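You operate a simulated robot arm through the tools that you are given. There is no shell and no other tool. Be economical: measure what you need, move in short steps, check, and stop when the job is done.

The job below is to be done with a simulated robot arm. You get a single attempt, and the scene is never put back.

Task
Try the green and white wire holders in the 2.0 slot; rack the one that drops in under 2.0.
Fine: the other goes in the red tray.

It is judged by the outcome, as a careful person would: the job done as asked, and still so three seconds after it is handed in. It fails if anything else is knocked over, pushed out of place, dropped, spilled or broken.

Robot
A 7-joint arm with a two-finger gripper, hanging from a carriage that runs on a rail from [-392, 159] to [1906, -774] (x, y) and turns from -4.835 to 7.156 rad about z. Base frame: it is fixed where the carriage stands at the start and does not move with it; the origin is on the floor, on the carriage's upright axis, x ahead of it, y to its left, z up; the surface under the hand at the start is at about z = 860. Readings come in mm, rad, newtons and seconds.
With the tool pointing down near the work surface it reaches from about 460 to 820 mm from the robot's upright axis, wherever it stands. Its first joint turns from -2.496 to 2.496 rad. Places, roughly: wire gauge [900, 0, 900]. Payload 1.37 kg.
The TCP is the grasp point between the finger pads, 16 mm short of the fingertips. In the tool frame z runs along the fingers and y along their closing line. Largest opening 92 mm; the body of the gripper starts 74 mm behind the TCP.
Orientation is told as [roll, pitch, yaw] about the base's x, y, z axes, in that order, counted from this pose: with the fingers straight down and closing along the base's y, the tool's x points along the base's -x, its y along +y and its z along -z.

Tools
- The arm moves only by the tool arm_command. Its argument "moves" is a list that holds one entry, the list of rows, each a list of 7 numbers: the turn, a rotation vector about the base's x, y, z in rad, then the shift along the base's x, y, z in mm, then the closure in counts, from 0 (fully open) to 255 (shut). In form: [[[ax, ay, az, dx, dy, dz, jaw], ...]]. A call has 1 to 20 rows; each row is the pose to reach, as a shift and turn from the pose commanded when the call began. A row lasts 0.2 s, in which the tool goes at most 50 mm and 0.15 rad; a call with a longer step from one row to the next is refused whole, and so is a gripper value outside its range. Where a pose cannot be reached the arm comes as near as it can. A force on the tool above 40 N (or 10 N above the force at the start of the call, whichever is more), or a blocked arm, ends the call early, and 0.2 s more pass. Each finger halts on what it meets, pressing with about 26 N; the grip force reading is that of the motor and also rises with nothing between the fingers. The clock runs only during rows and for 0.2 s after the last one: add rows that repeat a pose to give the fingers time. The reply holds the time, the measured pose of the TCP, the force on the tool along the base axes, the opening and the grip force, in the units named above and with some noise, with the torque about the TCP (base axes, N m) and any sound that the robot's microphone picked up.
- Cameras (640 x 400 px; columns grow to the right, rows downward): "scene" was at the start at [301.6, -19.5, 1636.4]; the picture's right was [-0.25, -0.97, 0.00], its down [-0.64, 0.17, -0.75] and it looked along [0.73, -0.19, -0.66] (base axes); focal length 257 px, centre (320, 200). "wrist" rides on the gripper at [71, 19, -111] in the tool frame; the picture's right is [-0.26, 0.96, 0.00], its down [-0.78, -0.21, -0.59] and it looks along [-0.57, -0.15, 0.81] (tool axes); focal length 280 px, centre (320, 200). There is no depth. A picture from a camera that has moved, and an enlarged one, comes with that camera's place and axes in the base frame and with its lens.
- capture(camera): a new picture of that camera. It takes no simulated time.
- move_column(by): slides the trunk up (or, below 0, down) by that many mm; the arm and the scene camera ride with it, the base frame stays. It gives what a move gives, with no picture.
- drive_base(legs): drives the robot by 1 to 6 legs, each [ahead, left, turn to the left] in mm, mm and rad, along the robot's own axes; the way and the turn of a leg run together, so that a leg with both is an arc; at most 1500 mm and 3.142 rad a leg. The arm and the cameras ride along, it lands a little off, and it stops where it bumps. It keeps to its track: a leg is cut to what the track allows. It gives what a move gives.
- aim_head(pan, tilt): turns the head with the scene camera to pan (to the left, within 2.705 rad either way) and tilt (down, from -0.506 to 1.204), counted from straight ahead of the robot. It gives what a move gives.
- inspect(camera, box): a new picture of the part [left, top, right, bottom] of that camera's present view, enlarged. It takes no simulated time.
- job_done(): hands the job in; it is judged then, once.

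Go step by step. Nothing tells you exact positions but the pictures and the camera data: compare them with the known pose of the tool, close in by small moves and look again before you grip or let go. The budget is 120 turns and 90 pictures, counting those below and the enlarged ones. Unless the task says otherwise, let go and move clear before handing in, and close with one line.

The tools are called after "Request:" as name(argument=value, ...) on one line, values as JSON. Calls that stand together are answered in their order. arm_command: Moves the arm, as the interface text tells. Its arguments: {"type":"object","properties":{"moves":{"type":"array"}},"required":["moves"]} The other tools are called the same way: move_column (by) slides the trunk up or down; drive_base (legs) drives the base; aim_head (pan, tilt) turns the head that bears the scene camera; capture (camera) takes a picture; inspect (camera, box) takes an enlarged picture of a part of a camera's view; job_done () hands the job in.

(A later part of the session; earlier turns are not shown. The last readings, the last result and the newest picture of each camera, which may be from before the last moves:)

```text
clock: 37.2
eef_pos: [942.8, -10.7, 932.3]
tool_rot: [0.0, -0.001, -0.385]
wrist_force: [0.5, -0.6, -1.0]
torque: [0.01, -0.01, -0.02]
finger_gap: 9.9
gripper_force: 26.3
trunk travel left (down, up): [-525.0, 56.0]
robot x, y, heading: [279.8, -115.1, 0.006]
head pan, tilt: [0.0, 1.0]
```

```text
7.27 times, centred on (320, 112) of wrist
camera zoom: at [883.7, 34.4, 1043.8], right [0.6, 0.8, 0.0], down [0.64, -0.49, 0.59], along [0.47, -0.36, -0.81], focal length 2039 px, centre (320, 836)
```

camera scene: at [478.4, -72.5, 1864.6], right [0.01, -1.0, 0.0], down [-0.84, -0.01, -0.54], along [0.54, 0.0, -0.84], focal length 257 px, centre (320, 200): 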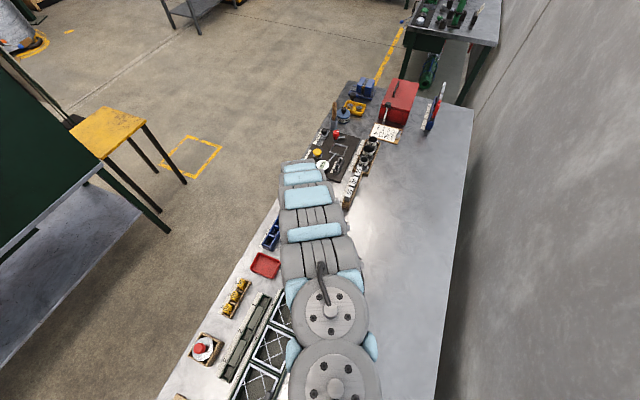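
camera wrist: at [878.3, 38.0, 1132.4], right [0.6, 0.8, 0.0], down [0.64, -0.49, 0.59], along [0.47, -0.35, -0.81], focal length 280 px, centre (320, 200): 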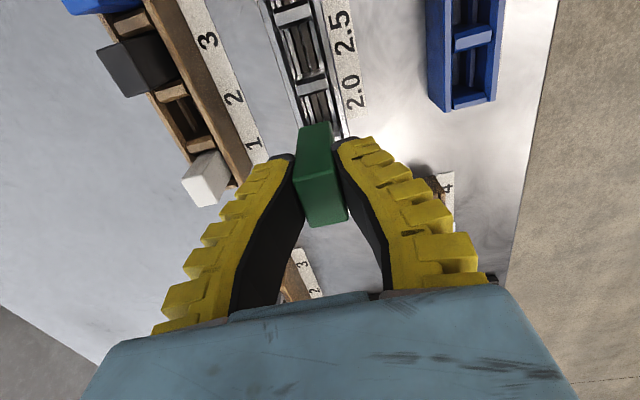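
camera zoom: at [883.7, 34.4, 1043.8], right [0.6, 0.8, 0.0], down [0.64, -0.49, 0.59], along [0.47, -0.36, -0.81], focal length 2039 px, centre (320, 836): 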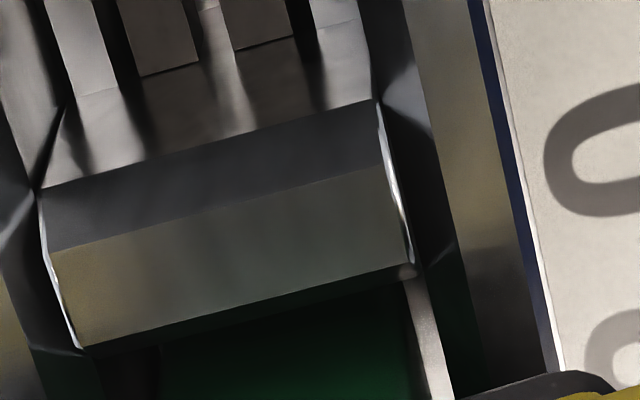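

The block sits about 1.3 mm to the right of centre; correcting, then lowering further.

Request:
arm_command(moves=[[[0, 0, 0, -0.5, -1.2, 0, 255], [0, 0, 0, -0.5, -1.2, -1, 255], [0, 0, 0, -0.5, -1.2, -3, 255], [0, 0, 0, -0.5, -1.2, -5, 255], [0, 0, 0, -0.5, -1.2, -5, 255]]])

Request:
inspect(camera="wrist", box=[280, 70, 380, 140])

```text
clock: 38.4
eef_pos: [943.9, -12.6, 927.3]
tool_rot: [0.002, 0.001, -0.384]
wrist_force: [-7.5, -3.2, 18.4]
torque: [-0.04, 0.08, -0.06]
finger_gap: 18.3
gripper_force: 25.7
trunk travel left (down, up): [-525.0, 56.0]
robot x, y, heading: [280.2, -115.0, 0.009]
head pan, tilt: [0.0, 1.0]
```

```text
5.71 times, centred on (330, 105) of wrist
camera zoom: at [884.0, 32.9, 1038.6], right [0.6, 0.8, 0.0], down [0.64, -0.49, 0.59], along [0.47, -0.36, -0.81], focal length 1602 px, centre (263, 743)
```

zoom: 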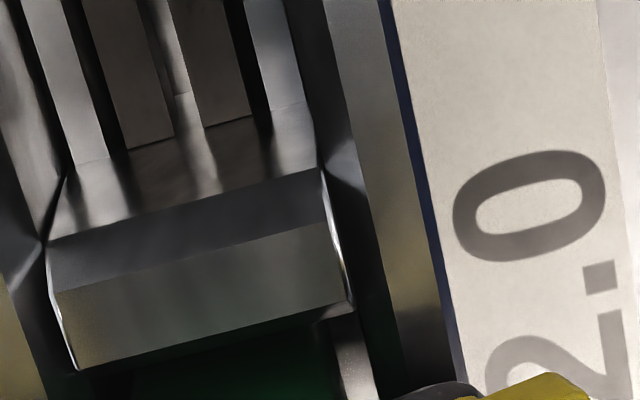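

There is contact, probably fingertips on the gauge walls as with the wood rack. I'll open the fingers here and see how the holder settles.

Request:
arm_command(moves=[[[0, 0, 0, -0.5, -0.5, 1, 200], [0, 0, 0, -0.5, -0.5, 1, 140], [0, 0, 0, -0.5, -0.5, 1, 60], [0, 0, 0, -0.5, -0.5, 1, 0], [0, 0, 0, -0.5, -0.5, 1, 0]]])

Request:
inspect(camera="wrist", box=[240, 60, 400, 240])

```text
clock: 39.6
eef_pos: [943.8, -13.3, 927.5]
tool_rot: [0.002, 0.002, -0.385]
wrist_force: [0.0, 1.2, 0.1]
torque: [-0.01, -0.03, -0.01]
finger_gap: 92.1
gripper_force: 0.0
trunk travel left (down, up): [-525.0, 56.0]
robot x, y, heading: [284.2, -116.1, 0.006]
head pan, tilt: [0.0, 1.0]
```

```text
2.22 times, centred on (320, 150) of wrist
camera zoom: at [883.1, 32.5, 1039.3], right [0.6, 0.8, 0.0], down [0.64, -0.49, 0.59], along [0.47, -0.36, -0.81], focal length 623 px, centre (320, 311)
```

zoom: 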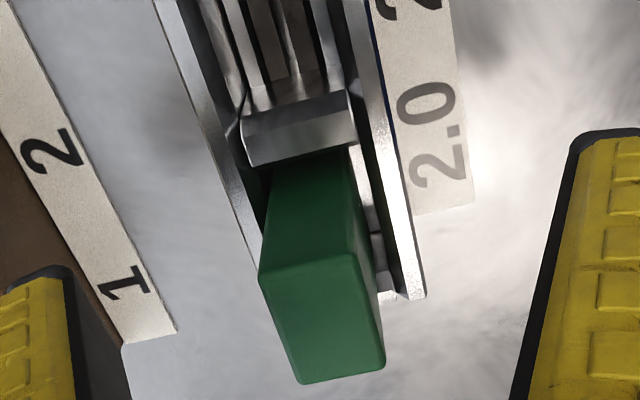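

Released. Raising to look at how it sits compared with the white holder.

Request:
arm_command(moves=[[[0, 0, 0, 0, 0, 30, 0], [0, 0, 0, -10, -5, 60, 0], [0, 0, 0, -25, -15, 90, 0], [0, 0, 0, -40, -20, 100, 0], [0, 0, 0, -40, -20, 100, 0]]])

Request:
capture(camera="wrist")

Request:
inspect(camera="wrist", box=[270, 80, 400, 220])

```text
clock: 40.8
eef_pos: [907.1, -32.9, 1027.1]
tool_rot: [0.001, 0.003, -0.385]
wrist_force: [0.3, 0.7, -0.3]
torque: [-0.03, -0.02, -0.03]
finger_gap: 91.8
gripper_force: 0.1
out of reach, approached as far as the arm can: row 4, 5
trunk travel left (down, up): [-525.0, 56.0]
robot x, y, heading: [279.3, -114.0, 0.006]
head pan, tilt: [0.0, 1.0]
```

```text
49 pictures are left
camera wrist: at [847.0, 12.6, 1139.0], right [0.6, 0.8, 0.0], down [0.65, -0.49, 0.59], along [0.47, -0.36, -0.81], focal length 280 px, centre (320, 200)
```

wrist: 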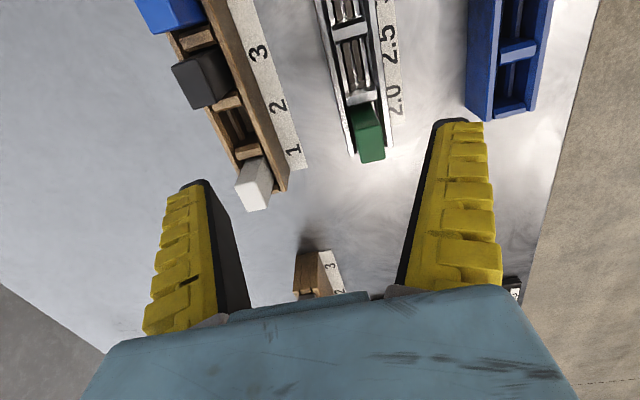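

```text
2.86 times, centred on (335, 150) of wrist
camera zoom: at [847.0, 12.6, 1139.0], right [0.6, 0.8, 0.0], down [0.65, -0.49, 0.59], along [0.47, -0.36, -0.81], focal length 801 px, centre (277, 343)
```

zoom: 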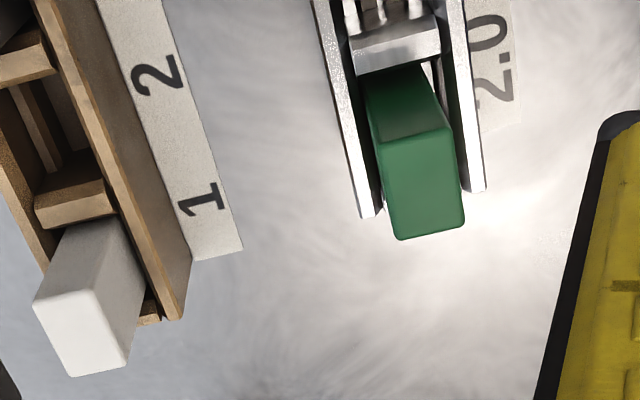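

Green's top sits at about z 938, and the pocket floor at about 881, so it seems dropped in fully. I'll regrip slightly higher and wiggle it sideways to confirm it is captured by the slot.

Request:
arm_command(moves=[[[0, 0, 0, 12, 7, 0, 0], [0, 0, 0, 24, 14, -20, 0], [0, 0, 0, 36.5, 21, -50, 0], [0, 0, 0, 36.5, 21, -80, 0], [0, 0, 0, 36.5, 21, -94, 0], [0, 0, 0, 36.5, 21, -94, 0]]])

Request:
capture(camera="wrist")

```text
clock: 42.2
eef_pos: [942.9, -9.0, 931.1]
tool_rot: [0.0, 0.0, -0.383]
wrist_force: [-0.1, -0.4, -0.2]
torque: [0.0, -0.01, 0.02]
finger_gap: 92.1
gripper_force: 0.1
trunk travel left (down, up): [-525.0, 56.0]
robot x, y, heading: [282.9, -114.2, 0.01]
head pan, tilt: [0.0, 1.0]
```

```text
47 pictures are left
camera wrist: at [883.4, 36.5, 1043.7], right [0.6, 0.8, 0.0], down [0.64, -0.49, 0.59], along [0.47, -0.36, -0.81], focal length 280 px, centre (320, 200)
```

wrist: 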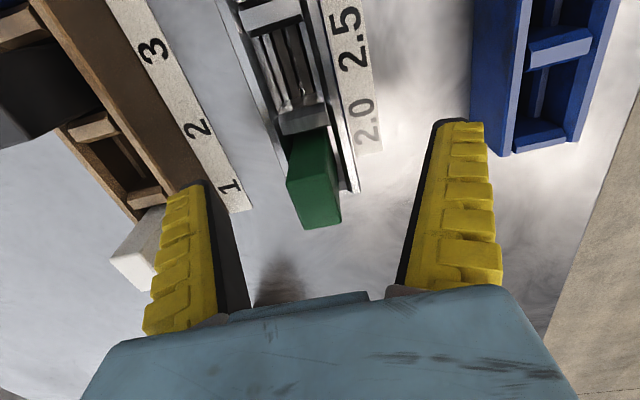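

Request:
arm_command(moves=[[[0, 0, 0, -0.9, -2.5, 1, 0], [0, 0, 0, -0.9, -2.5, 1, 120], [0, 0, 0, -0.9, -2.5, 1, 180], [0, 0, 0, -0.9, -2.5, 1, 255], [0, 0, 0, -0.9, -2.5, 1, 255], [0, 0, 0, -0.9, -2.5, 1, 255]]])

Request:
arm_command(moves=[[[0, 0, 0, 0.8, 1.9, 0, 255], [0, 0, 0, 1.5, 3.7, 0, 255], [0, 0, 0, 1.5, 3.7, 0, 255]]])

Request:
inspect(camera="wrist", box=[250, 60, 400, 240])

Request:
arm_command(moves=[[[0, 0, 0, -1.5, -3.7, 0, 255], [0, 0, 0, -3, -7.4, 0, 255], [0, 0, 0, -3, -7.4, 0, 255]]])

Request:
inspect(camera="wrist", box=[250, 60, 400, 240])

Request:
arm_command(moves=[[[0, 0, 0, 1.5, 3.7, 0, 255], [0, 0, 0, 1.5, 3.7, 0, 255]]])

```text
clock: 43.6
eef_pos: [941.2, -11.3, 934.2]
tool_rot: [0.002, 0.0, -0.385]
wrist_force: [-5.9, -1.2, 14.9]
torque: [0.0, 0.09, -0.01]
finger_gap: 15.4
gripper_force: 25.6
trunk travel left (down, up): [-525.0, 56.0]
robot x, y, heading: [284.4, -113.4, 0.005]
head pan, tilt: [0.0, 1.0]
```

```text
clock: 44.4
eef_pos: [943.9, -8.9, 935.0]
tool_rot: [0.001, -0.001, -0.383]
wrist_force: [-6.1, -2.9, 17.3]
torque: [-0.06, 0.13, -0.04]
finger_gap: 17.1
gripper_force: 25.4
trunk travel left (down, up): [-525.0, 56.0]
robot x, y, heading: [282.3, -113.8, 0.012]
head pan, tilt: [0.0, 1.0]
```

```text
2.22 times, centred on (325, 150) of wrist
camera zoom: at [883.9, 36.9, 1045.2], right [0.6, 0.8, 0.0], down [0.64, -0.49, 0.59], along [0.47, -0.36, -0.81], focal length 623 px, centre (309, 311)
```

zoom: 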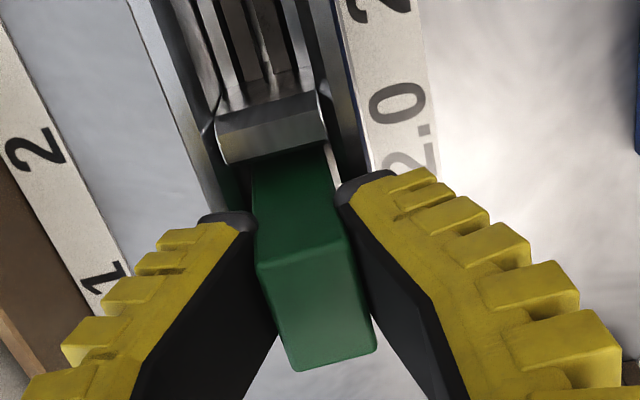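

```text
clock: 45.2
eef_pos: [941.7, -14.0, 934.7]
tool_rot: [0.005, -0.001, -0.383]
wrist_force: [-1.5, 5.5, 12.6]
torque: [0.12, 0.04, -0.02]
finger_gap: 14.3
gripper_force: 25.9
trunk travel left (down, up): [-525.0, 56.0]
robot x, y, heading: [281.6, -113.1, 0.004]
head pan, tilt: [0.0, 1.0]
```

```text
2.22 times, centred on (325, 150) of wrist
camera zoom: at [881.6, 30.9, 1045.9], right [0.6, 0.8, 0.0], down [0.64, -0.49, 0.59], along [0.47, -0.35, -0.81], focal length 623 px, centre (309, 311)
```

zoom: 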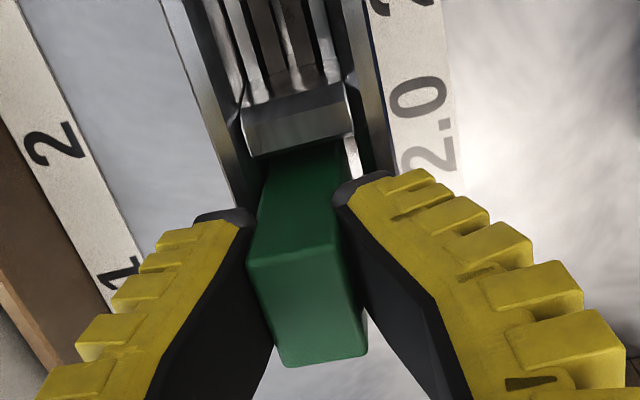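

```text
clock: 45.8
eef_pos: [942.4, -13.0, 934.9]
tool_rot: [0.003, -0.001, -0.383]
wrist_force: [-6.3, 2.6, 16.3]
torque: [0.04, 0.07, -0.04]
finger_gap: 15.8
gripper_force: 25.8
trunk travel left (down, up): [-525.0, 56.0]
robot x, y, heading: [282.5, -116.0, 0.012]
head pan, tilt: [0.0, 1.0]
```

The block slides sideways about 4 mm under down-force without being captured, so green might be standing on top of the slot. I'll lift it and view the pocket's floor more clearly.

Request:
arm_command(moves=[[[0, 0, 0, 0, 0, 10, 255], [0, 0, 0, 0, 0, 30, 255], [0, 0, 0, 0, 0, 50, 255], [0, 0, 0, 20, -8, 55, 255], [0, 0, 0, 42, -17, 55, 255], [0, 0, 0, 42, -17, 55, 255]]])

Request:
inspect(camera="wrist", box=[270, 0, 380, 120])

Request:
inspect(camera="wrist", box=[285, 60, 355, 120])

```text
clock: 47.2
eef_pos: [983.4, -27.9, 989.6]
tool_rot: [0.001, 0.001, -0.385]
wrist_force: [1.0, 0.3, -1.5]
torque: [0.01, 0.01, 0.01]
finger_gap: 9.8
gripper_force: 26.1
trunk travel left (down, up): [-525.0, 56.0]
robot x, y, heading: [278.7, -112.0, 0.006]
head pan, tilt: [0.0, 1.0]
```

```text
3.33 times, centred on (325, 60) of wrist
camera zoom: at [923.9, 16.4, 1101.2], right [0.6, 0.8, 0.0], down [0.64, -0.49, 0.59], along [0.47, -0.36, -0.81], focal length 935 px, centre (303, 667)
```

zoom: 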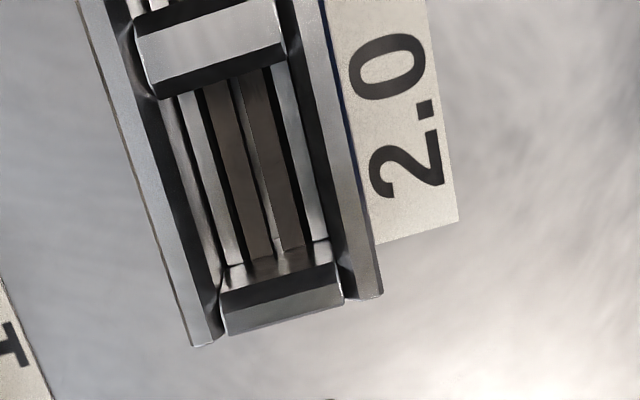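

```text
6.67 times, centred on (320, 90) of wrist
camera zoom: at [923.9, 16.4, 1101.2], right [0.6, 0.8, 0.0], down [0.64, -0.49, 0.59], along [0.47, -0.36, -0.81], focal length 1869 px, centre (320, 933)
```

zoom: 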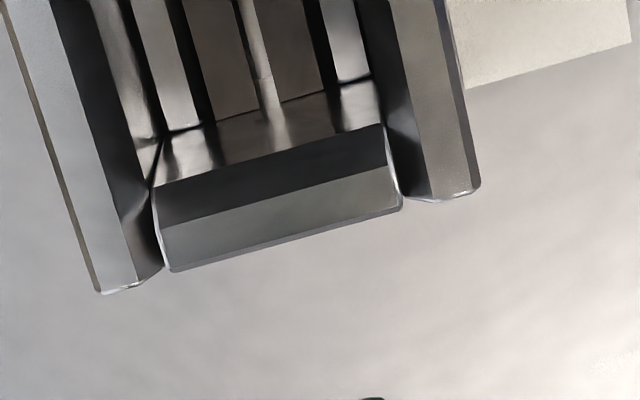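

The strips of the pocket floor look symmetric, and green slid across without dropping, so green looks like the misfit. I'll carry it toward the red tray provisionally and look at the tray first.

Request:
arm_command(moves=[[[0, 0, 0, -25, 28, 10, 255], [0, 0, 0, -50, 56, 10, 255], [0, 0, 0, -75, 84, 10, 255], [0, 0, 0, -95, 115, 10, 255], [0, 0, 0, -110, 145, 10, 255], [0, 0, 0, -130, 168, 10, 255], [0, 0, 0, -148, 178, 10, 255], [0, 0, 0, -148, 178, 10, 255]]])

Request:
capture(camera="wrist")

```text
clock: 49.0
eef_pos: [838.7, 151.3, 998.7]
tool_rot: [0.001, 0.0, -0.384]
wrist_force: [-0.9, 0.4, -0.5]
torque: [-0.01, -0.02, -0.05]
finger_gap: 9.8
gripper_force: 26.4
trunk travel left (down, up): [-525.0, 56.0]
robot x, y, heading: [282.6, -117.6, 0.004]
head pan, tilt: [0.0, 1.0]
```

```text
42 pictures are left
camera wrist: at [778.8, 195.8, 1110.3], right [0.6, 0.8, 0.0], down [0.64, -0.49, 0.59], along [0.47, -0.36, -0.81], focal length 280 px, centre (320, 200)
```

wrist: 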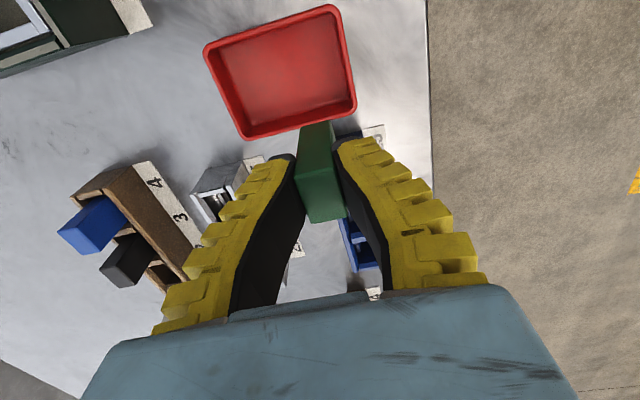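

Tray centre is about (801, 143). I'll drive back 50 mm so it's comfortably in reach.

Request:
drive_base(legs=[[-46, 19, 0]])

Request:
arm_command(moves=[[[0, 0, 0, 5, -14, 0, 255], [0, 0, 0, 9, -27, 0, 255], [0, 0, 0, 9, -27, -30, 255], [0, 0, 0, 9, -27, -45, 255], [0, 0, 0, 9, -27, -45, 255]]])

Request:
capture(camera="wrist")

```text
clock: 49.9
eef_pos: [792.2, 170.1, 998.7]
tool_rot: [0.001, 0.001, -0.381]
wrist_force: [0.4, 0.1, -1.5]
torque: [-0.03, 0.05, -0.02]
finger_gap: 9.7
gripper_force: 26.4
trunk travel left (down, up): [-525.0, 56.0]
robot x, y, heading: [235.8, -98.5, 0.011]
head pan, tilt: [0.0, 1.0]
```

```text
clock: 51.1
eef_pos: [800.1, 143.4, 952.8]
tool_rot: [0.002, -0.001, -0.382]
wrist_force: [-0.3, 0.2, -0.5]
torque: [-0.01, 0.01, 0.0]
finger_gap: 9.9
gripper_force: 25.9
trunk travel left (down, up): [-525.0, 56.0]
robot x, y, heading: [235.9, -97.4, 0.011]
head pan, tilt: [0.0, 1.0]
```

```text
41 pictures are left
camera wrist: at [740.4, 188.4, 1064.4], right [0.6, 0.8, 0.0], down [0.64, -0.49, 0.59], along [0.47, -0.35, -0.81], focal length 280 px, centre (320, 200)
```

wrist: 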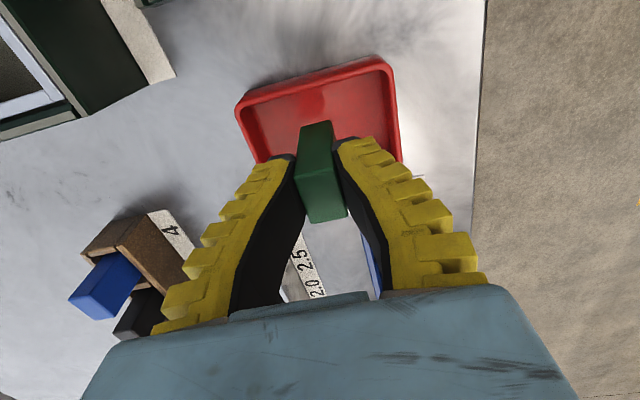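

Over the tray. Lowering gently until the holder touches the tray floor.

Request:
arm_command(moves=[[[0, 0, 0, 0, 0, -10, 255], [0, 0, 0, 0, 0, -16, 255], [0, 0, 0, 0, 0, -20, 255], [0, 0, 0, 0, 0, -23, 255], [0, 0, 0, 0, 0, -23, 255]]])

```text
clock: 52.3
eef_pos: [801.0, 146.0, 931.2]
tool_rot: [0.003, -0.001, -0.383]
wrist_force: [-5.0, 0.4, 19.2]
torque: [0.06, 0.19, 0.01]
finger_gap: 18.1
gripper_force: 25.3
trunk travel left (down, up): [-525.0, 56.0]
robot x, y, heading: [237.6, -95.7, 0.008]
head pan, tilt: [0.0, 1.0]
```

The holder bottoms on the tray floor at nearly the same hand height as in the gauge, which is informative. Releasing and looking at it.

Request:
arm_command(moves=[[[0, 0, 0, 0, 0, 4, 200], [0, 0, 0, 0, 0, 4, 140], [0, 0, 0, 0, 0, 4, 60], [0, 0, 0, 0, 0, 4, 0], [0, 0, 0, 0, 0, 4, 0]]])

Request:
capture(camera="wrist")

```text
clock: 53.5
eef_pos: [800.1, 143.1, 934.0]
tool_rot: [0.002, -0.001, -0.381]
wrist_force: [0.5, -0.2, 0.2]
torque: [0.0, 0.0, 0.04]
finger_gap: 91.7
gripper_force: 0.0
trunk travel left (down, up): [-525.0, 56.0]
robot x, y, heading: [238.0, -94.5, 0.008]
head pan, tilt: [0.0, 1.0]
```

```text
40 pictures are left
camera wrist: at [741.1, 188.4, 1046.0], right [0.6, 0.8, 0.0], down [0.64, -0.49, 0.59], along [0.47, -0.35, -0.81], focal length 280 px, centre (320, 200)
```

wrist: 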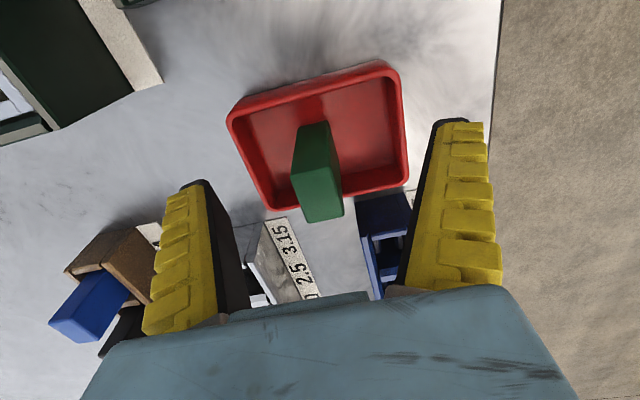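

Request:
inspect(camera="wrist", box=[270, 100, 370, 230])

Request:
arm_command(moves=[[[0, 0, 0, 0, 0, 30, 0], [0, 0, 0, -10, 0, 60, 0], [0, 0, 0, -20, 0, 90, 0], [0, 0, 0, -20, 0, 90, 0]]])

Request:
inspect(camera="wrist", box=[200, 30, 420, 220])

```text
3.08 times, centred on (320, 165) of wrist
camera zoom: at [741.1, 188.4, 1046.0], right [0.6, 0.8, 0.0], down [0.64, -0.49, 0.59], along [0.47, -0.35, -0.81], focal length 863 px, centre (320, 308)
```

zoom: 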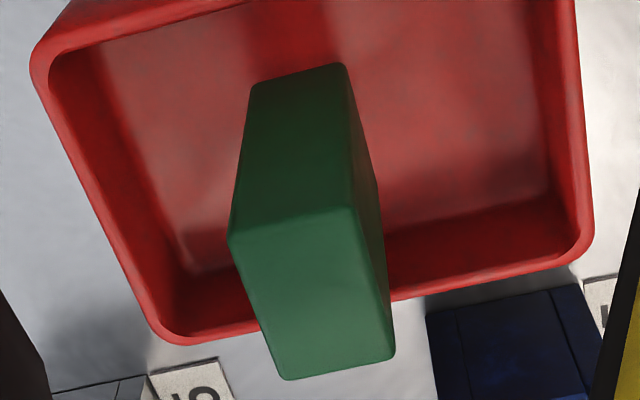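

```text
clock: 54.5
eef_pos: [790.0, 146.0, 1001.7]
tool_rot: [0.0, 0.002, -0.38]
wrist_force: [-0.4, -0.6, -0.8]
torque: [-0.02, -0.01, 0.01]
finger_gap: 91.7
gripper_force: 0.0
out of reach, approached as far as the arm can: row 3, 4
trunk travel left (down, up): [-525.0, 56.0]
robot x, y, heading: [237.9, -94.7, 0.004]
head pan, tilt: [0.0, 1.0]
```

```text
2.11 times, centred on (310, 125) of wrist
camera zoom: at [731.3, 191.1, 1114.0], right [0.6, 0.8, 0.0], down [0.65, -0.49, 0.59], along [0.47, -0.36, -0.81], focal length 590 px, centre (341, 358)
```

zoom: 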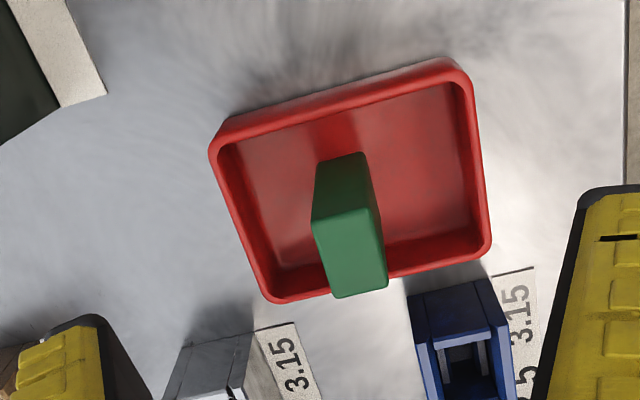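

Green stands safely in the tray with its top near z 935. Now the white one, for a direct comparison in the slot.

Request:
arm_command(moves=[[[0, 0, 0, 20, -38, 0, 0], [0, 0, 0, 40, -76, 0, 0], [0, 0, 0, 60, -114, 0, 0], [0, 0, 0, 80, -152, 0, 0], [0, 0, 0, 100, -190, 0, 0], [0, 0, 0, 117, -228, 0, 0], [0, 0, 0, 132, -265, 0, 0], [0, 0, 0, 132, -265, 0, 0]]])

Request:
inspect(camera="wrist", box=[250, 50, 390, 210])

```text
clock: 56.3
eef_pos: [922.7, -121.1, 1000.9]
tool_rot: [0.0, 0.001, -0.38]
wrist_force: [-0.1, -0.4, 0.1]
torque: [-0.02, 0.0, 0.01]
finger_gap: 91.8
gripper_force: 0.1
trunk travel left (down, up): [-525.0, 56.0]
robot x, y, heading: [233.9, -97.0, 0.011]
head pan, tilt: [0.0, 1.0]
```

```text
2.50 times, centred on (320, 130) of wrist
camera zoom: at [863.5, -76.4, 1112.9], right [0.6, 0.8, 0.0], down [0.65, -0.49, 0.59], along [0.47, -0.35, -0.81], focal length 701 px, centre (320, 375)
```

zoom: 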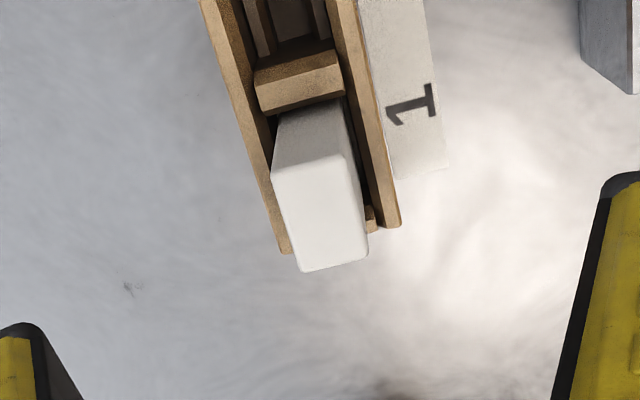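

White is centred under the hand. Descending and gripping.

Request:
arm_command(moves=[[[0, 0, 0, 0, 1, -25, 0], [0, 0, 0, 0, 1, -50, 0], [0, 0, 0, 0, 1, -62, 0], [0, 0, 0, 0, 1, -71, 0], [0, 0, 0, 0, 1, -71, 100], [0, 0, 0, 0, 1, -71, 160], [0, 0, 0, 0, 1, -71, 190], [0, 0, 0, 0, 1, -71, 255], [0, 0, 0, 0, 1, -71, 255], [0, 0, 0, 0, 1, -71, 255]]])

Request:
arm_command(moves=[[[0, 0, 0, 0, 0, 10, 255], [0, 0, 0, 0, 0, 30, 255], [0, 0, 0, 0, 0, 60, 255], [0, 0, 0, 0, 0, 85, 255], [0, 0, 0, 0, 0, 85, 255]]])

Request:
capture(camera="wrist")

```text
clock: 58.5
eef_pos: [923.5, -119.4, 931.6]
tool_rot: [0.003, 0.0, -0.384]
wrist_force: [-3.2, -1.2, 11.4]
torque: [0.0, 0.11, 0.05]
finger_gap: 14.1
gripper_force: 26.2
trunk travel left (down, up): [-525.0, 56.0]
robot x, y, heading: [233.8, -97.6, 0.014]
head pan, tilt: [0.0, 1.0]
```

```text
clock: 59.7
eef_pos: [921.7, -119.3, 1015.4]
tool_rot: [0.003, 0.0, -0.383]
wrist_force: [0.7, -0.6, -0.4]
torque: [-0.04, -0.01, -0.03]
finger_gap: 10.0
gripper_force: 25.8
trunk travel left (down, up): [-525.0, 56.0]
robot x, y, heading: [236.9, -92.3, 0.01]
head pan, tilt: [0.0, 1.0]
```

```text
36 pictures are left
camera wrist: at [862.0, -74.1, 1128.0], right [0.6, 0.8, 0.0], down [0.64, -0.49, 0.59], along [0.47, -0.35, -0.81], focal length 280 px, centre (320, 200)
```

wrist: 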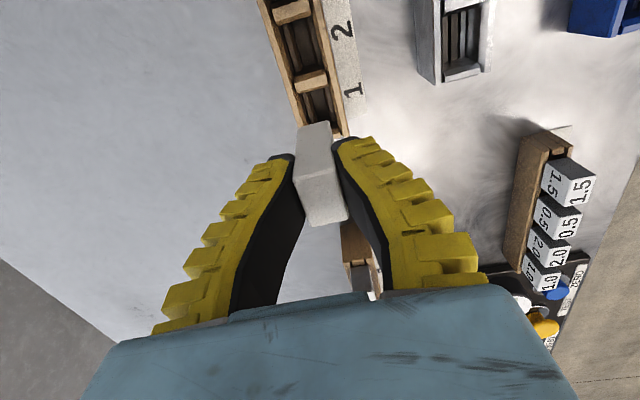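

White is held. Moving it over the 2.0 slot.

Request:
arm_command(moves=[[[0, 0, 0, 6, 35, 0, 255], [0, 0, 0, 13, 70, 0, 255], [0, 0, 0, 21.8, 106.8, 0, 255], [0, 0, 0, 21.8, 106.8, -25, 255], [0, 0, 0, 21.8, 106.8, -45, 255], [0, 0, 0, 21.8, 106.8, -60, 255], [0, 0, 0, 21.8, 106.8, -60, 255]]])

Request:
inspect(camera="wrist", box=[280, 80, 360, 150])

```text
clock: 61.3
eef_pos: [943.0, -11.8, 952.9]
tool_rot: [0.003, 0.0, -0.382]
wrist_force: [-0.4, 0.2, -0.6]
torque: [-0.01, 0.0, 0.0]
finger_gap: 10.0
gripper_force: 26.0
trunk travel left (down, up): [-525.0, 56.0]
robot x, y, heading: [236.3, -95.9, 0.007]
head pan, tilt: [0.0, 1.0]
```

```text
5.71 times, centred on (320, 115) of wrist
camera zoom: at [884.7, 33.6, 1067.3], right [0.6, 0.8, 0.0], down [0.64, -0.49, 0.59], along [0.47, -0.35, -0.81], focal length 1602 px, centre (320, 686)
```

zoom: 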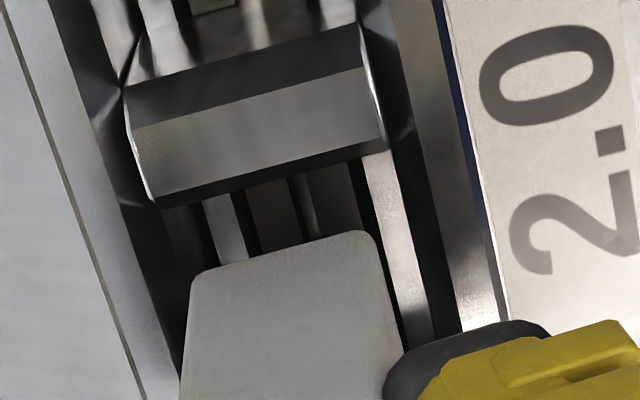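

Small correction, then lowering in small steps watching the force.

Request:
arm_command(moves=[[[0, 0, 0, -2.1, 1.4, 0, 255], [0, 0, 0, -2.1, 1.4, -5, 255], [0, 0, 0, -2.1, 1.4, -10, 255], [0, 0, 0, -2.1, 1.4, -14, 255], [0, 0, 0, -2.1, 1.4, -14, 255]]])

Request:
inspect(camera="wrist", box=[280, 80, 360, 150])

```text
clock: 62.5
eef_pos: [943.6, -10.6, 944.8]
tool_rot: [0.002, 0.0, -0.381]
wrist_force: [-5.5, 0.7, 15.6]
torque: [0.06, 0.22, 0.03]
finger_gap: 16.7
gripper_force: 25.8
trunk travel left (down, up): [-525.0, 56.0]
robot x, y, heading: [237.9, -93.9, 0.011]
head pan, tilt: [0.0, 1.0]
```

```text
5.71 times, centred on (320, 115) of wrist
camera zoom: at [883.6, 34.7, 1055.4], right [0.6, 0.8, 0.0], down [0.64, -0.49, 0.59], along [0.47, -0.35, -0.81], focal length 1602 px, centre (320, 686)
```

zoom: 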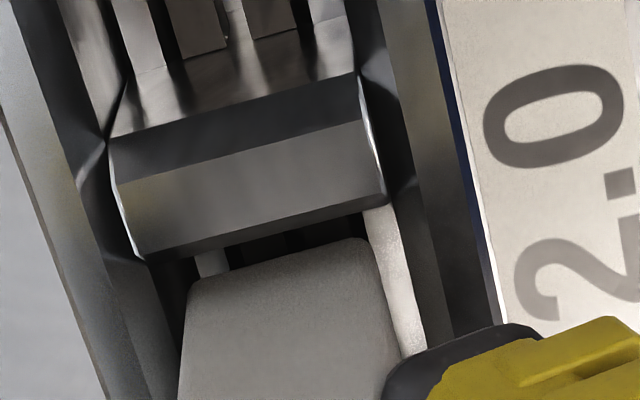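

White meets resistance about 14 mm higher than green did. Before concluding, I'll sweep it gently side to side under light pressure to rule out misalignment.

Request:
arm_command(moves=[[[0, 0, 0, 0, 0, 2, 255], [0, 0, 0, -0.4, -0.9, 2, 255], [0, 0, 0, -0.8, -1.9, 2, 255], [0, 0, 0, -1.1, -2.8, 2, 255], [0, 0, 0, -1.5, -3.7, 2, 255], [0, 0, 0, -1.5, -3.7, 2, 255]]])

Request:
arm_command(moves=[[[0, 0, 0, 0.4, 0.9, 0, 255], [0, 0, 0, 0.8, 1.9, 0, 255], [0, 0, 0, 1.1, 2.8, 0, 255], [0, 0, 0, 1.5, 3.7, 0, 255], [0, 0, 0, 1.9, 4.6, 0, 255], [0, 0, 0, 2.3, 5.6, 0, 255], [0, 0, 0, 2.3, 5.6, 0, 255]]])

Request:
inspect(camera="wrist", box=[250, 60, 400, 240])

```text
clock: 63.9
eef_pos: [941.1, -13.8, 945.1]
tool_rot: [0.004, 0.0, -0.383]
wrist_force: [3.0, 2.1, 2.6]
torque: [0.08, -0.15, -0.04]
finger_gap: 11.3
gripper_force: 25.8
trunk travel left (down, up): [-525.0, 56.0]
robot x, y, heading: [236.9, -97.5, 0.011]
head pan, tilt: [0.0, 1.0]
```

```text
clock: 65.5
eef_pos: [943.0, -10.1, 945.7]
tool_rot: [0.001, -0.001, -0.384]
wrist_force: [1.4, -1.3, 4.1]
torque: [-0.09, -0.07, -0.01]
finger_gap: 11.4
gripper_force: 26.4
trunk travel left (down, up): [-525.0, 56.0]
robot x, y, heading: [238.4, -96.9, 0.015]
head pan, tilt: [0.0, 1.0]
```

```text
2.22 times, centred on (325, 150) of wrist
camera zoom: at [883.8, 35.9, 1057.1], right [0.6, 0.8, 0.0], down [0.64, -0.49, 0.59], along [0.47, -0.35, -0.81], focal length 623 px, centre (309, 311)
```

zoom: 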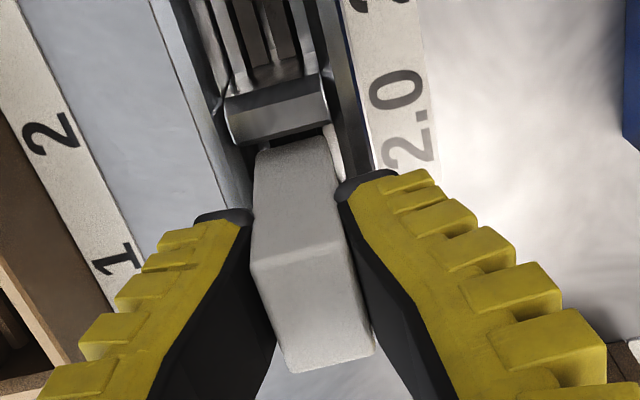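

Request:
arm_command(moves=[[[0, 0, 0, -0.5, -1.2, 0, 255], [0, 0, 0, -1.0, -2.5, 0, 255], [0, 0, 0, -1.0, -2.5, -2, 255], [0, 0, 0, -1.0, -2.5, -4, 255], [0, 0, 0, -1.0, -2.5, -4, 255]]])

Request:
arm_command(moves=[[[0, 0, 0, -0.4, -0.9, 0, 255], [0, 0, 0, -0.8, -1.9, 0, 255], [0, 0, 0, -0.8, -1.9, 0, 255]]])

Request:
arm_command(moves=[[[0, 0, 0, 0.4, 0.9, 0, 255], [0, 0, 0, 0.8, 1.9, 0, 255], [0, 0, 0, 1.2, 2.8, 0, 255], [0, 0, 0, 1.2, 2.8, 0, 255]]])

Request:
inspect(camera="wrist", box=[250, 60, 400, 240])

```text
clock: 66.7
eef_pos: [943.3, -11.5, 941.8]
tool_rot: [0.001, -0.002, -0.383]
wrist_force: [-3.4, 1.2, 19.5]
torque: [0.02, 0.11, 0.0]
finger_gap: 18.6
gripper_force: 26.2
trunk travel left (down, up): [-525.0, 56.0]
robot x, y, heading: [236.6, -94.2, 0.009]
head pan, tilt: [0.0, 1.0]
```

```text
clock: 67.5
eef_pos: [943.4, -13.7, 941.9]
tool_rot: [0.003, 0.001, -0.383]
wrist_force: [-4.2, 1.3, 19.3]
torque: [0.03, 0.09, 0.0]
finger_gap: 18.0
gripper_force: 26.1
trunk travel left (down, up): [-525.0, 56.0]
robot x, y, heading: [235.8, -95.7, 0.002]
head pan, tilt: [0.0, 1.0]
```

```text
clock: 68.5
eef_pos: [944.8, -11.5, 942.5]
tool_rot: [0.002, -0.002, -0.383]
wrist_force: [-0.7, -0.2, 15.7]
torque: [-0.04, -0.05, 0.0]
finger_gap: 16.0
gripper_force: 26.2
trunk travel left (down, up): [-525.0, 56.0]
robot x, y, heading: [235.1, -95.1, 0.006]
head pan, tilt: [0.0, 1.0]
```

```text
2.22 times, centred on (325, 150) of wrist
camera zoom: at [884.5, 34.2, 1053.7], right [0.6, 0.8, 0.0], down [0.64, -0.49, 0.59], along [0.47, -0.35, -0.81], focal length 623 px, centre (309, 311)
```

zoom: 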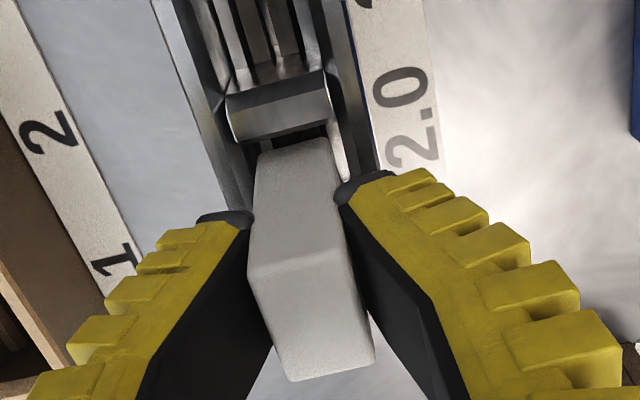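

The white block appears about 4 mm too far along the pocket, possibly catching the end wall. I'll lift it, shift back 4 mm and retry fairly.

Request:
arm_command(moves=[[[0, 0, 0, 0, 0, 6, 255], [0, 0, 0, 0, 0, 14, 255], [0, 0, 0, -4, 1.6, 14, 255], [0, 0, 0, -4, 1.6, 14, 255]]])

Request:
inspect(camera="wrist", box=[250, 60, 400, 240])

```text
clock: 69.5
eef_pos: [938.8, -9.1, 955.1]
tool_rot: [0.003, 0.001, -0.381]
wrist_force: [0.6, 0.2, 0.0]
torque: [-0.03, 0.01, -0.01]
finger_gap: 9.7
gripper_force: 25.8
trunk travel left (down, up): [-525.0, 56.0]
robot x, y, heading: [236.9, -95.8, 0.014]
head pan, tilt: [0.0, 1.0]
```

```text
2.22 times, centred on (325, 150) of wrist
camera zoom: at [879.0, 35.6, 1067.0], right [0.6, 0.8, 0.0], down [0.64, -0.49, 0.59], along [0.47, -0.35, -0.81], focal length 623 px, centre (309, 311)
```

zoom: 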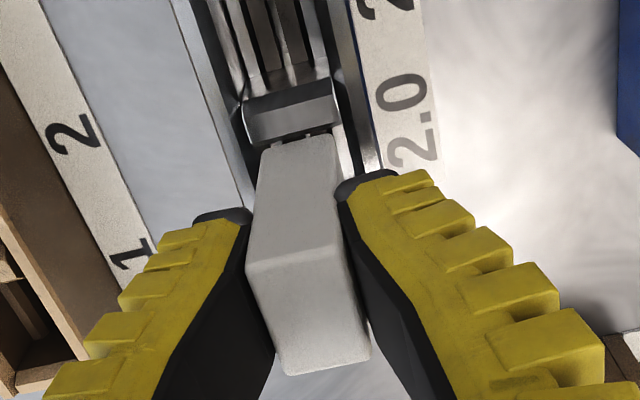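

Request:
arm_command(moves=[[[0, 0, 0, 1.6, -0.7, 0, 255], [0, 0, 0, 1.6, -1.2, -4, 255], [0, 0, 0, 1.6, -1.2, -8, 255], [0, 0, 0, 1.6, -1.2, -11, 255], [0, 0, 0, 1.6, -1.2, -14, 255], [0, 0, 0, 1.6, -1.2, -14, 255]]])

Request:
arm_command(moves=[[[0, 0, 0, 0.4, 0.9, 0, 255], [0, 0, 0, 0.8, 1.8, 0, 255], [0, 0, 0, 0, 0, 0, 255], [0, 0, 0, -0.6, -1.4, 0, 255], [0, 0, 0, -1.1, -2.8, 0, 255], [0, 0, 0, -1.1, -2.8, 0, 255]]])

Request:
inspect(camera="wrist", box=[250, 60, 400, 240])

```text
clock: 70.9
eef_pos: [940.7, -10.3, 941.2]
tool_rot: [0.003, -0.003, -0.383]
wrist_force: [-2.0, 1.3, 14.7]
torque: [0.03, 0.01, 0.04]
finger_gap: 15.0
gripper_force: 26.1
trunk travel left (down, up): [-525.0, 56.0]
robot x, y, heading: [234.9, -96.9, 0.011]
head pan, tilt: [0.0, 1.0]
```

```text
clock: 72.3
eef_pos: [940.1, -13.8, 942.2]
tool_rot: [0.002, 0.0, -0.382]
wrist_force: [-2.7, 1.2, 17.1]
torque: [0.06, 0.04, -0.02]
finger_gap: 16.9
gripper_force: 25.7
trunk travel left (down, up): [-525.0, 56.0]
robot x, y, heading: [234.7, -98.0, 0.011]
head pan, tilt: [0.0, 1.0]
```

```text
2.22 times, centred on (325, 150) of wrist
camera zoom: at [880.6, 31.3, 1053.1], right [0.6, 0.8, 0.0], down [0.64, -0.49, 0.59], along [0.47, -0.35, -0.81], focal length 623 px, centre (309, 311)
```

zoom: 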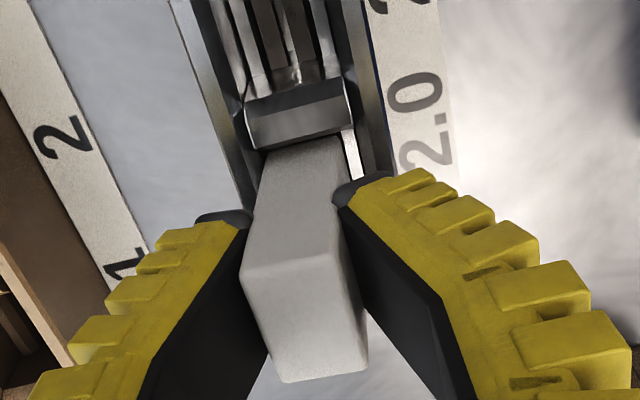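

White stays about 12 mm high wherever I sweep it, while green went all the way down. So green fits 2.0 and white goes in the tray. Green occupies the tray's middle, so I'll stand white temporarily on the clear bench to the right of the wood rack.

Request:
arm_command(moves=[[[0, 0, 0, 0, 0, 20, 255], [0, 0, 0, 0, 0, 55, 255], [0, 0, 0, 0, -25, 75, 255], [0, 0, 0, -5, -65, 75, 255], [0, 0, 0, -12, -105, 75, 255], [0, 0, 0, -20, -145, 75, 255], [0, 0, 0, -30, -190, 75, 255], [0, 0, 0, -30, -200, 75, 255], [0, 0, 0, -30, -200, 75, 255]]])

Request:
capture(camera="wrist")

```text
clock: 74.3
eef_pos: [910.5, -212.4, 1016.8]
tool_rot: [0.002, 0.0, -0.38]
wrist_force: [-0.7, -0.1, -0.9]
torque: [0.01, 0.04, 0.0]
finger_gap: 9.9
gripper_force: 25.9
trunk travel left (down, up): [-525.0, 56.0]
robot x, y, heading: [232.5, -92.6, 0.008]
head pan, tilt: [0.0, 1.0]
```

```text
29 pictures are left
camera wrist: at [851.1, -167.0, 1128.4], right [0.6, 0.8, 0.0], down [0.64, -0.49, 0.59], along [0.47, -0.35, -0.81], focal length 280 px, centre (320, 200)
```

wrist: 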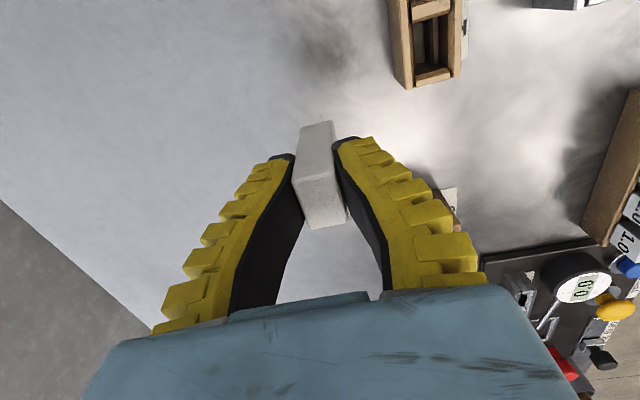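

Clear bench below. Lowering to set white down.

Request:
arm_command(moves=[[[0, 0, 0, 0, 0, -30, 255], [0, 0, 0, 0, 0, -60, 255], [0, 0, 0, 0, 0, -76, 255], [0, 0, 0, 0, 0, -82, 255], [0, 0, 0, 0, 0, -87, 255], [0, 0, 0, 0, 0, -87, 255]]])

```text
clock: 75.7
eef_pos: [909.0, -214.1, 928.0]
tool_rot: [0.001, 0.001, -0.383]
wrist_force: [-0.4, 0.6, -0.9]
torque: [0.02, 0.01, -0.01]
finger_gap: 10.0
gripper_force: 25.7
trunk travel left (down, up): [-525.0, 56.0]
robot x, y, heading: [239.1, -96.3, 0.004]
head pan, tilt: [0.0, 1.0]
```

Request:
arm_command(moves=[[[0, 0, 0, 0, 0, -2, 255], [0, 0, 0, 0, 0, -4, 255], [0, 0, 0, 0, 0, -5, 255], [0, 0, 0, 0, 0, -5, 255]]])

```text
clock: 76.7
eef_pos: [909.8, -212.6, 922.7]
tool_rot: [0.002, 0.0, -0.382]
wrist_force: [-3.2, 1.1, 8.8]
torque: [0.03, 0.09, 0.02]
finger_gap: 12.5
gripper_force: 26.3
trunk travel left (down, up): [-525.0, 56.0]
robot x, y, heading: [232.7, -97.5, 0.01]
head pan, tilt: [0.0, 1.0]
```

Contact at 925 on the bench implies white rested at z ≈ 881 in the gauge (on top of the slot bars), whereas green reached ≈ 866: confirmed. Releasing white here.

Request:
arm_command(moves=[[[0, 0, 0, 0, 0, 1, 200], [0, 0, 0, 0, 0, 1, 140], [0, 0, 0, 0, 0, 1, 60], [0, 0, 0, 0, 0, 1, 0], [0, 0, 0, 0, 0, 1, 0], [0, 0, 0, 0, 0, 40, 0], [0, 0, 0, 0, 0, 80, 0], [0, 0, 0, 0, 0, 85, 0]]])

Request:
capture(camera="wrist")

```text
clock: 78.5
eef_pos: [910.7, -212.4, 1009.7]
tool_rot: [0.001, -0.001, -0.383]
wrist_force: [0.1, -0.2, -0.4]
torque: [0.0, 0.02, 0.01]
finger_gap: 91.7
gripper_force: 0.1
trunk travel left (down, up): [-525.0, 56.0]
robot x, y, heading: [232.2, -95.3, 0.009]
head pan, tilt: [0.0, 1.0]
```

```text
28 pictures are left
camera wrist: at [850.7, -167.7, 1120.9], right [0.6, 0.8, 0.0], down [0.64, -0.49, 0.59], along [0.47, -0.35, -0.81], focal length 280 px, centre (320, 200)
```

wrist: 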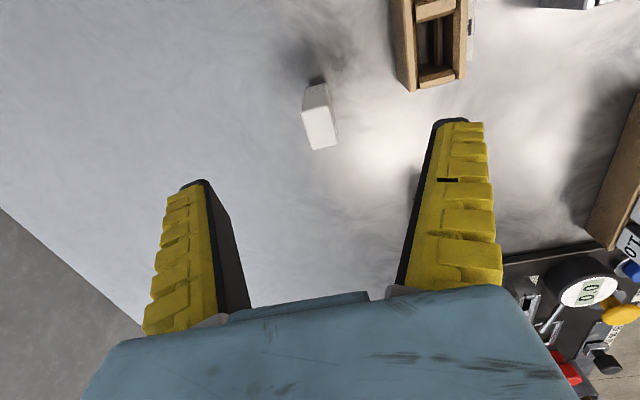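

White stands fine. Fetching green from the tray.

Request:
arm_command(moves=[[[0, 0, 0, -5, 42, 0, 0], [0, 0, 0, -12, 84, 0, 0], [0, 0, 0, -22, 126, 0, 0], [0, 0, 0, -34, 168, 0, 0], [0, 0, 0, -46, 210, 0, 0], [0, 0, 0, -60, 252, 0, 0], [0, 0, 0, -76, 294, 0, 0], [0, 0, 0, -92, 330, 0, 0], [0, 0, 0, -107.5, 354, -10, 0], [0, 0, 0, -107.5, 354, -10, 0]]])

Request:
inspect(camera="wrist", box=[240, 50, 400, 210])

```text
clock: 80.7
eef_pos: [801.3, 140.4, 999.9]
tool_rot: [0.001, 0.0, -0.385]
wrist_force: [0.2, 0.0, 0.4]
torque: [-0.02, -0.01, 0.0]
finger_gap: 92.0
gripper_force: 0.3
trunk travel left (down, up): [-525.0, 56.0]
robot x, y, heading: [237.5, -98.2, 0.012]
head pan, tilt: [0.0, 1.0]
```

```text
2.50 times, centred on (320, 130) of wrist
camera zoom: at [742.2, 185.6, 1111.4], right [0.6, 0.8, 0.0], down [0.64, -0.49, 0.59], along [0.47, -0.35, -0.81], focal length 701 px, centre (320, 375)
```

zoom: 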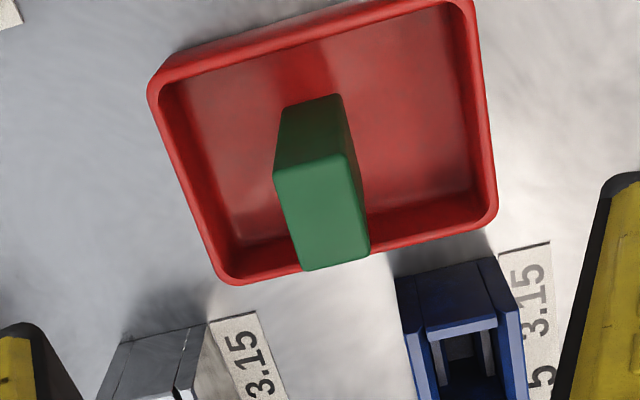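

Request:
arm_command(moves=[[[0, 0, 0, 1, 1, -25, 0], [0, 0, 0, 1, 1, -50, 0], [0, 0, 0, 1, 1, -62, 0], [0, 0, 0, 1, 1, -69, 0], [0, 0, 0, 1, 1, -69, 100], [0, 0, 0, 1, 1, -69, 160], [0, 0, 0, 1, 1, -69, 190], [0, 0, 0, 1, 1, -69, 255], [0, 0, 0, 1, 1, -69, 255], [0, 0, 0, 1, 1, -69, 255]]])

Request:
arm_command(moves=[[[0, 0, 0, 0, 0, 10, 255], [0, 0, 0, 0, 0, 30, 255], [0, 0, 0, 0, 0, 55, 255], [0, 0, 0, 15, 0, 70, 255], [0, 0, 0, 30, 0, 80, 255], [0, 0, 0, 30, 0, 80, 255]]])

Request:
drive_base(legs=[[65, -26, 0]])

Request:
capture(camera="wrist")

```text
clock: 82.9
eef_pos: [801.8, 140.7, 930.0]
tool_rot: [0.002, 0.0, -0.38]
wrist_force: [-3.1, 0.2, 13.4]
torque: [0.03, 0.16, 0.01]
finger_gap: 14.7
gripper_force: 26.1
trunk travel left (down, up): [-525.0, 56.0]
robot x, y, heading: [234.2, -94.4, 0.012]
head pan, tilt: [0.0, 1.0]
```

```text
clock: 84.3
eef_pos: [831.8, 140.3, 1009.3]
tool_rot: [-0.001, 0.003, -0.383]
wrist_force: [-0.3, 0.5, -1.7]
torque: [-0.02, 0.01, 0.0]
finger_gap: 9.9
gripper_force: 25.6
trunk travel left (down, up): [-525.0, 56.0]
robot x, y, heading: [239.5, -96.4, 0.012]
head pan, tilt: [0.0, 1.0]
```

```text
clock: 85.3
eef_pos: [892.8, 115.8, 1009.5]
tool_rot: [0.0, 0.0, -0.381]
wrist_force: [0.0, 0.1, -2.2]
torque: [0.01, 0.01, 0.02]
finger_gap: 9.9
gripper_force: 25.6
trunk travel left (down, up): [-525.0, 56.0]
robot x, y, heading: [298.9, -123.1, 0.018]
head pan, tilt: [0.0, 1.0]
```

```text
26 pictures are left
camera wrist: at [834.0, 160.6, 1121.0], right [0.6, 0.8, 0.0], down [0.65, -0.49, 0.59], along [0.47, -0.35, -0.81], focal length 280 px, centre (320, 200)
```

wrist: 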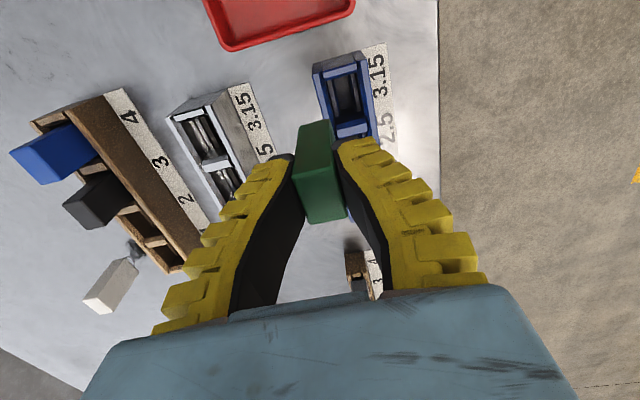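

Now to the blue rack's 2.0 pocket, estimated centre (981, 103).

Request:
arm_command(moves=[[[0, 0, 0, 30, -4, 0, 255], [0, 0, 0, 60, -8, 0, 255], [0, 0, 0, 86, -12, 0, 255], [0, 0, 0, 87, -12, -20, 255], [0, 0, 0, 87, -12, -34, 255], [0, 0, 0, 87, -12, -34, 255]]])

Request:
inspect(camera="wrist", box=[240, 20, 400, 230])

```text
clock: 86.7
eef_pos: [980.4, 102.3, 975.5]
tool_rot: [0.002, 0.001, -0.38]
wrist_force: [0.7, 0.3, -1.3]
torque: [-0.01, 0.0, 0.0]
finger_gap: 10.0
gripper_force: 26.2
trunk travel left (down, up): [-525.0, 56.0]
robot x, y, heading: [299.1, -120.2, 0.013]
head pan, tilt: [0.0, 1.0]
```

```text
1.90 times, centred on (320, 125) of wrist
camera zoom: at [921.4, 147.1, 1087.8], right [0.6, 0.8, 0.0], down [0.65, -0.49, 0.59], along [0.47, -0.35, -0.81], focal length 534 px, centre (320, 343)
```

zoom: 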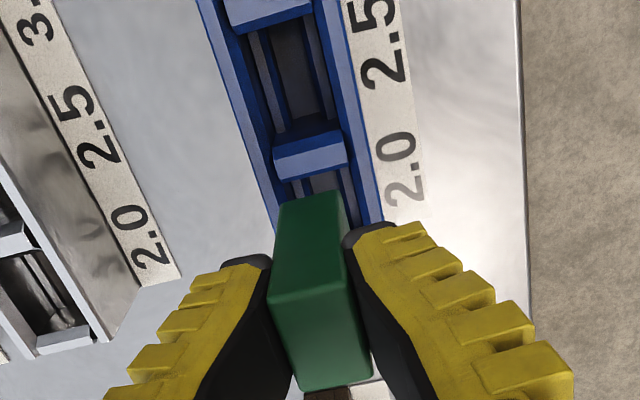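

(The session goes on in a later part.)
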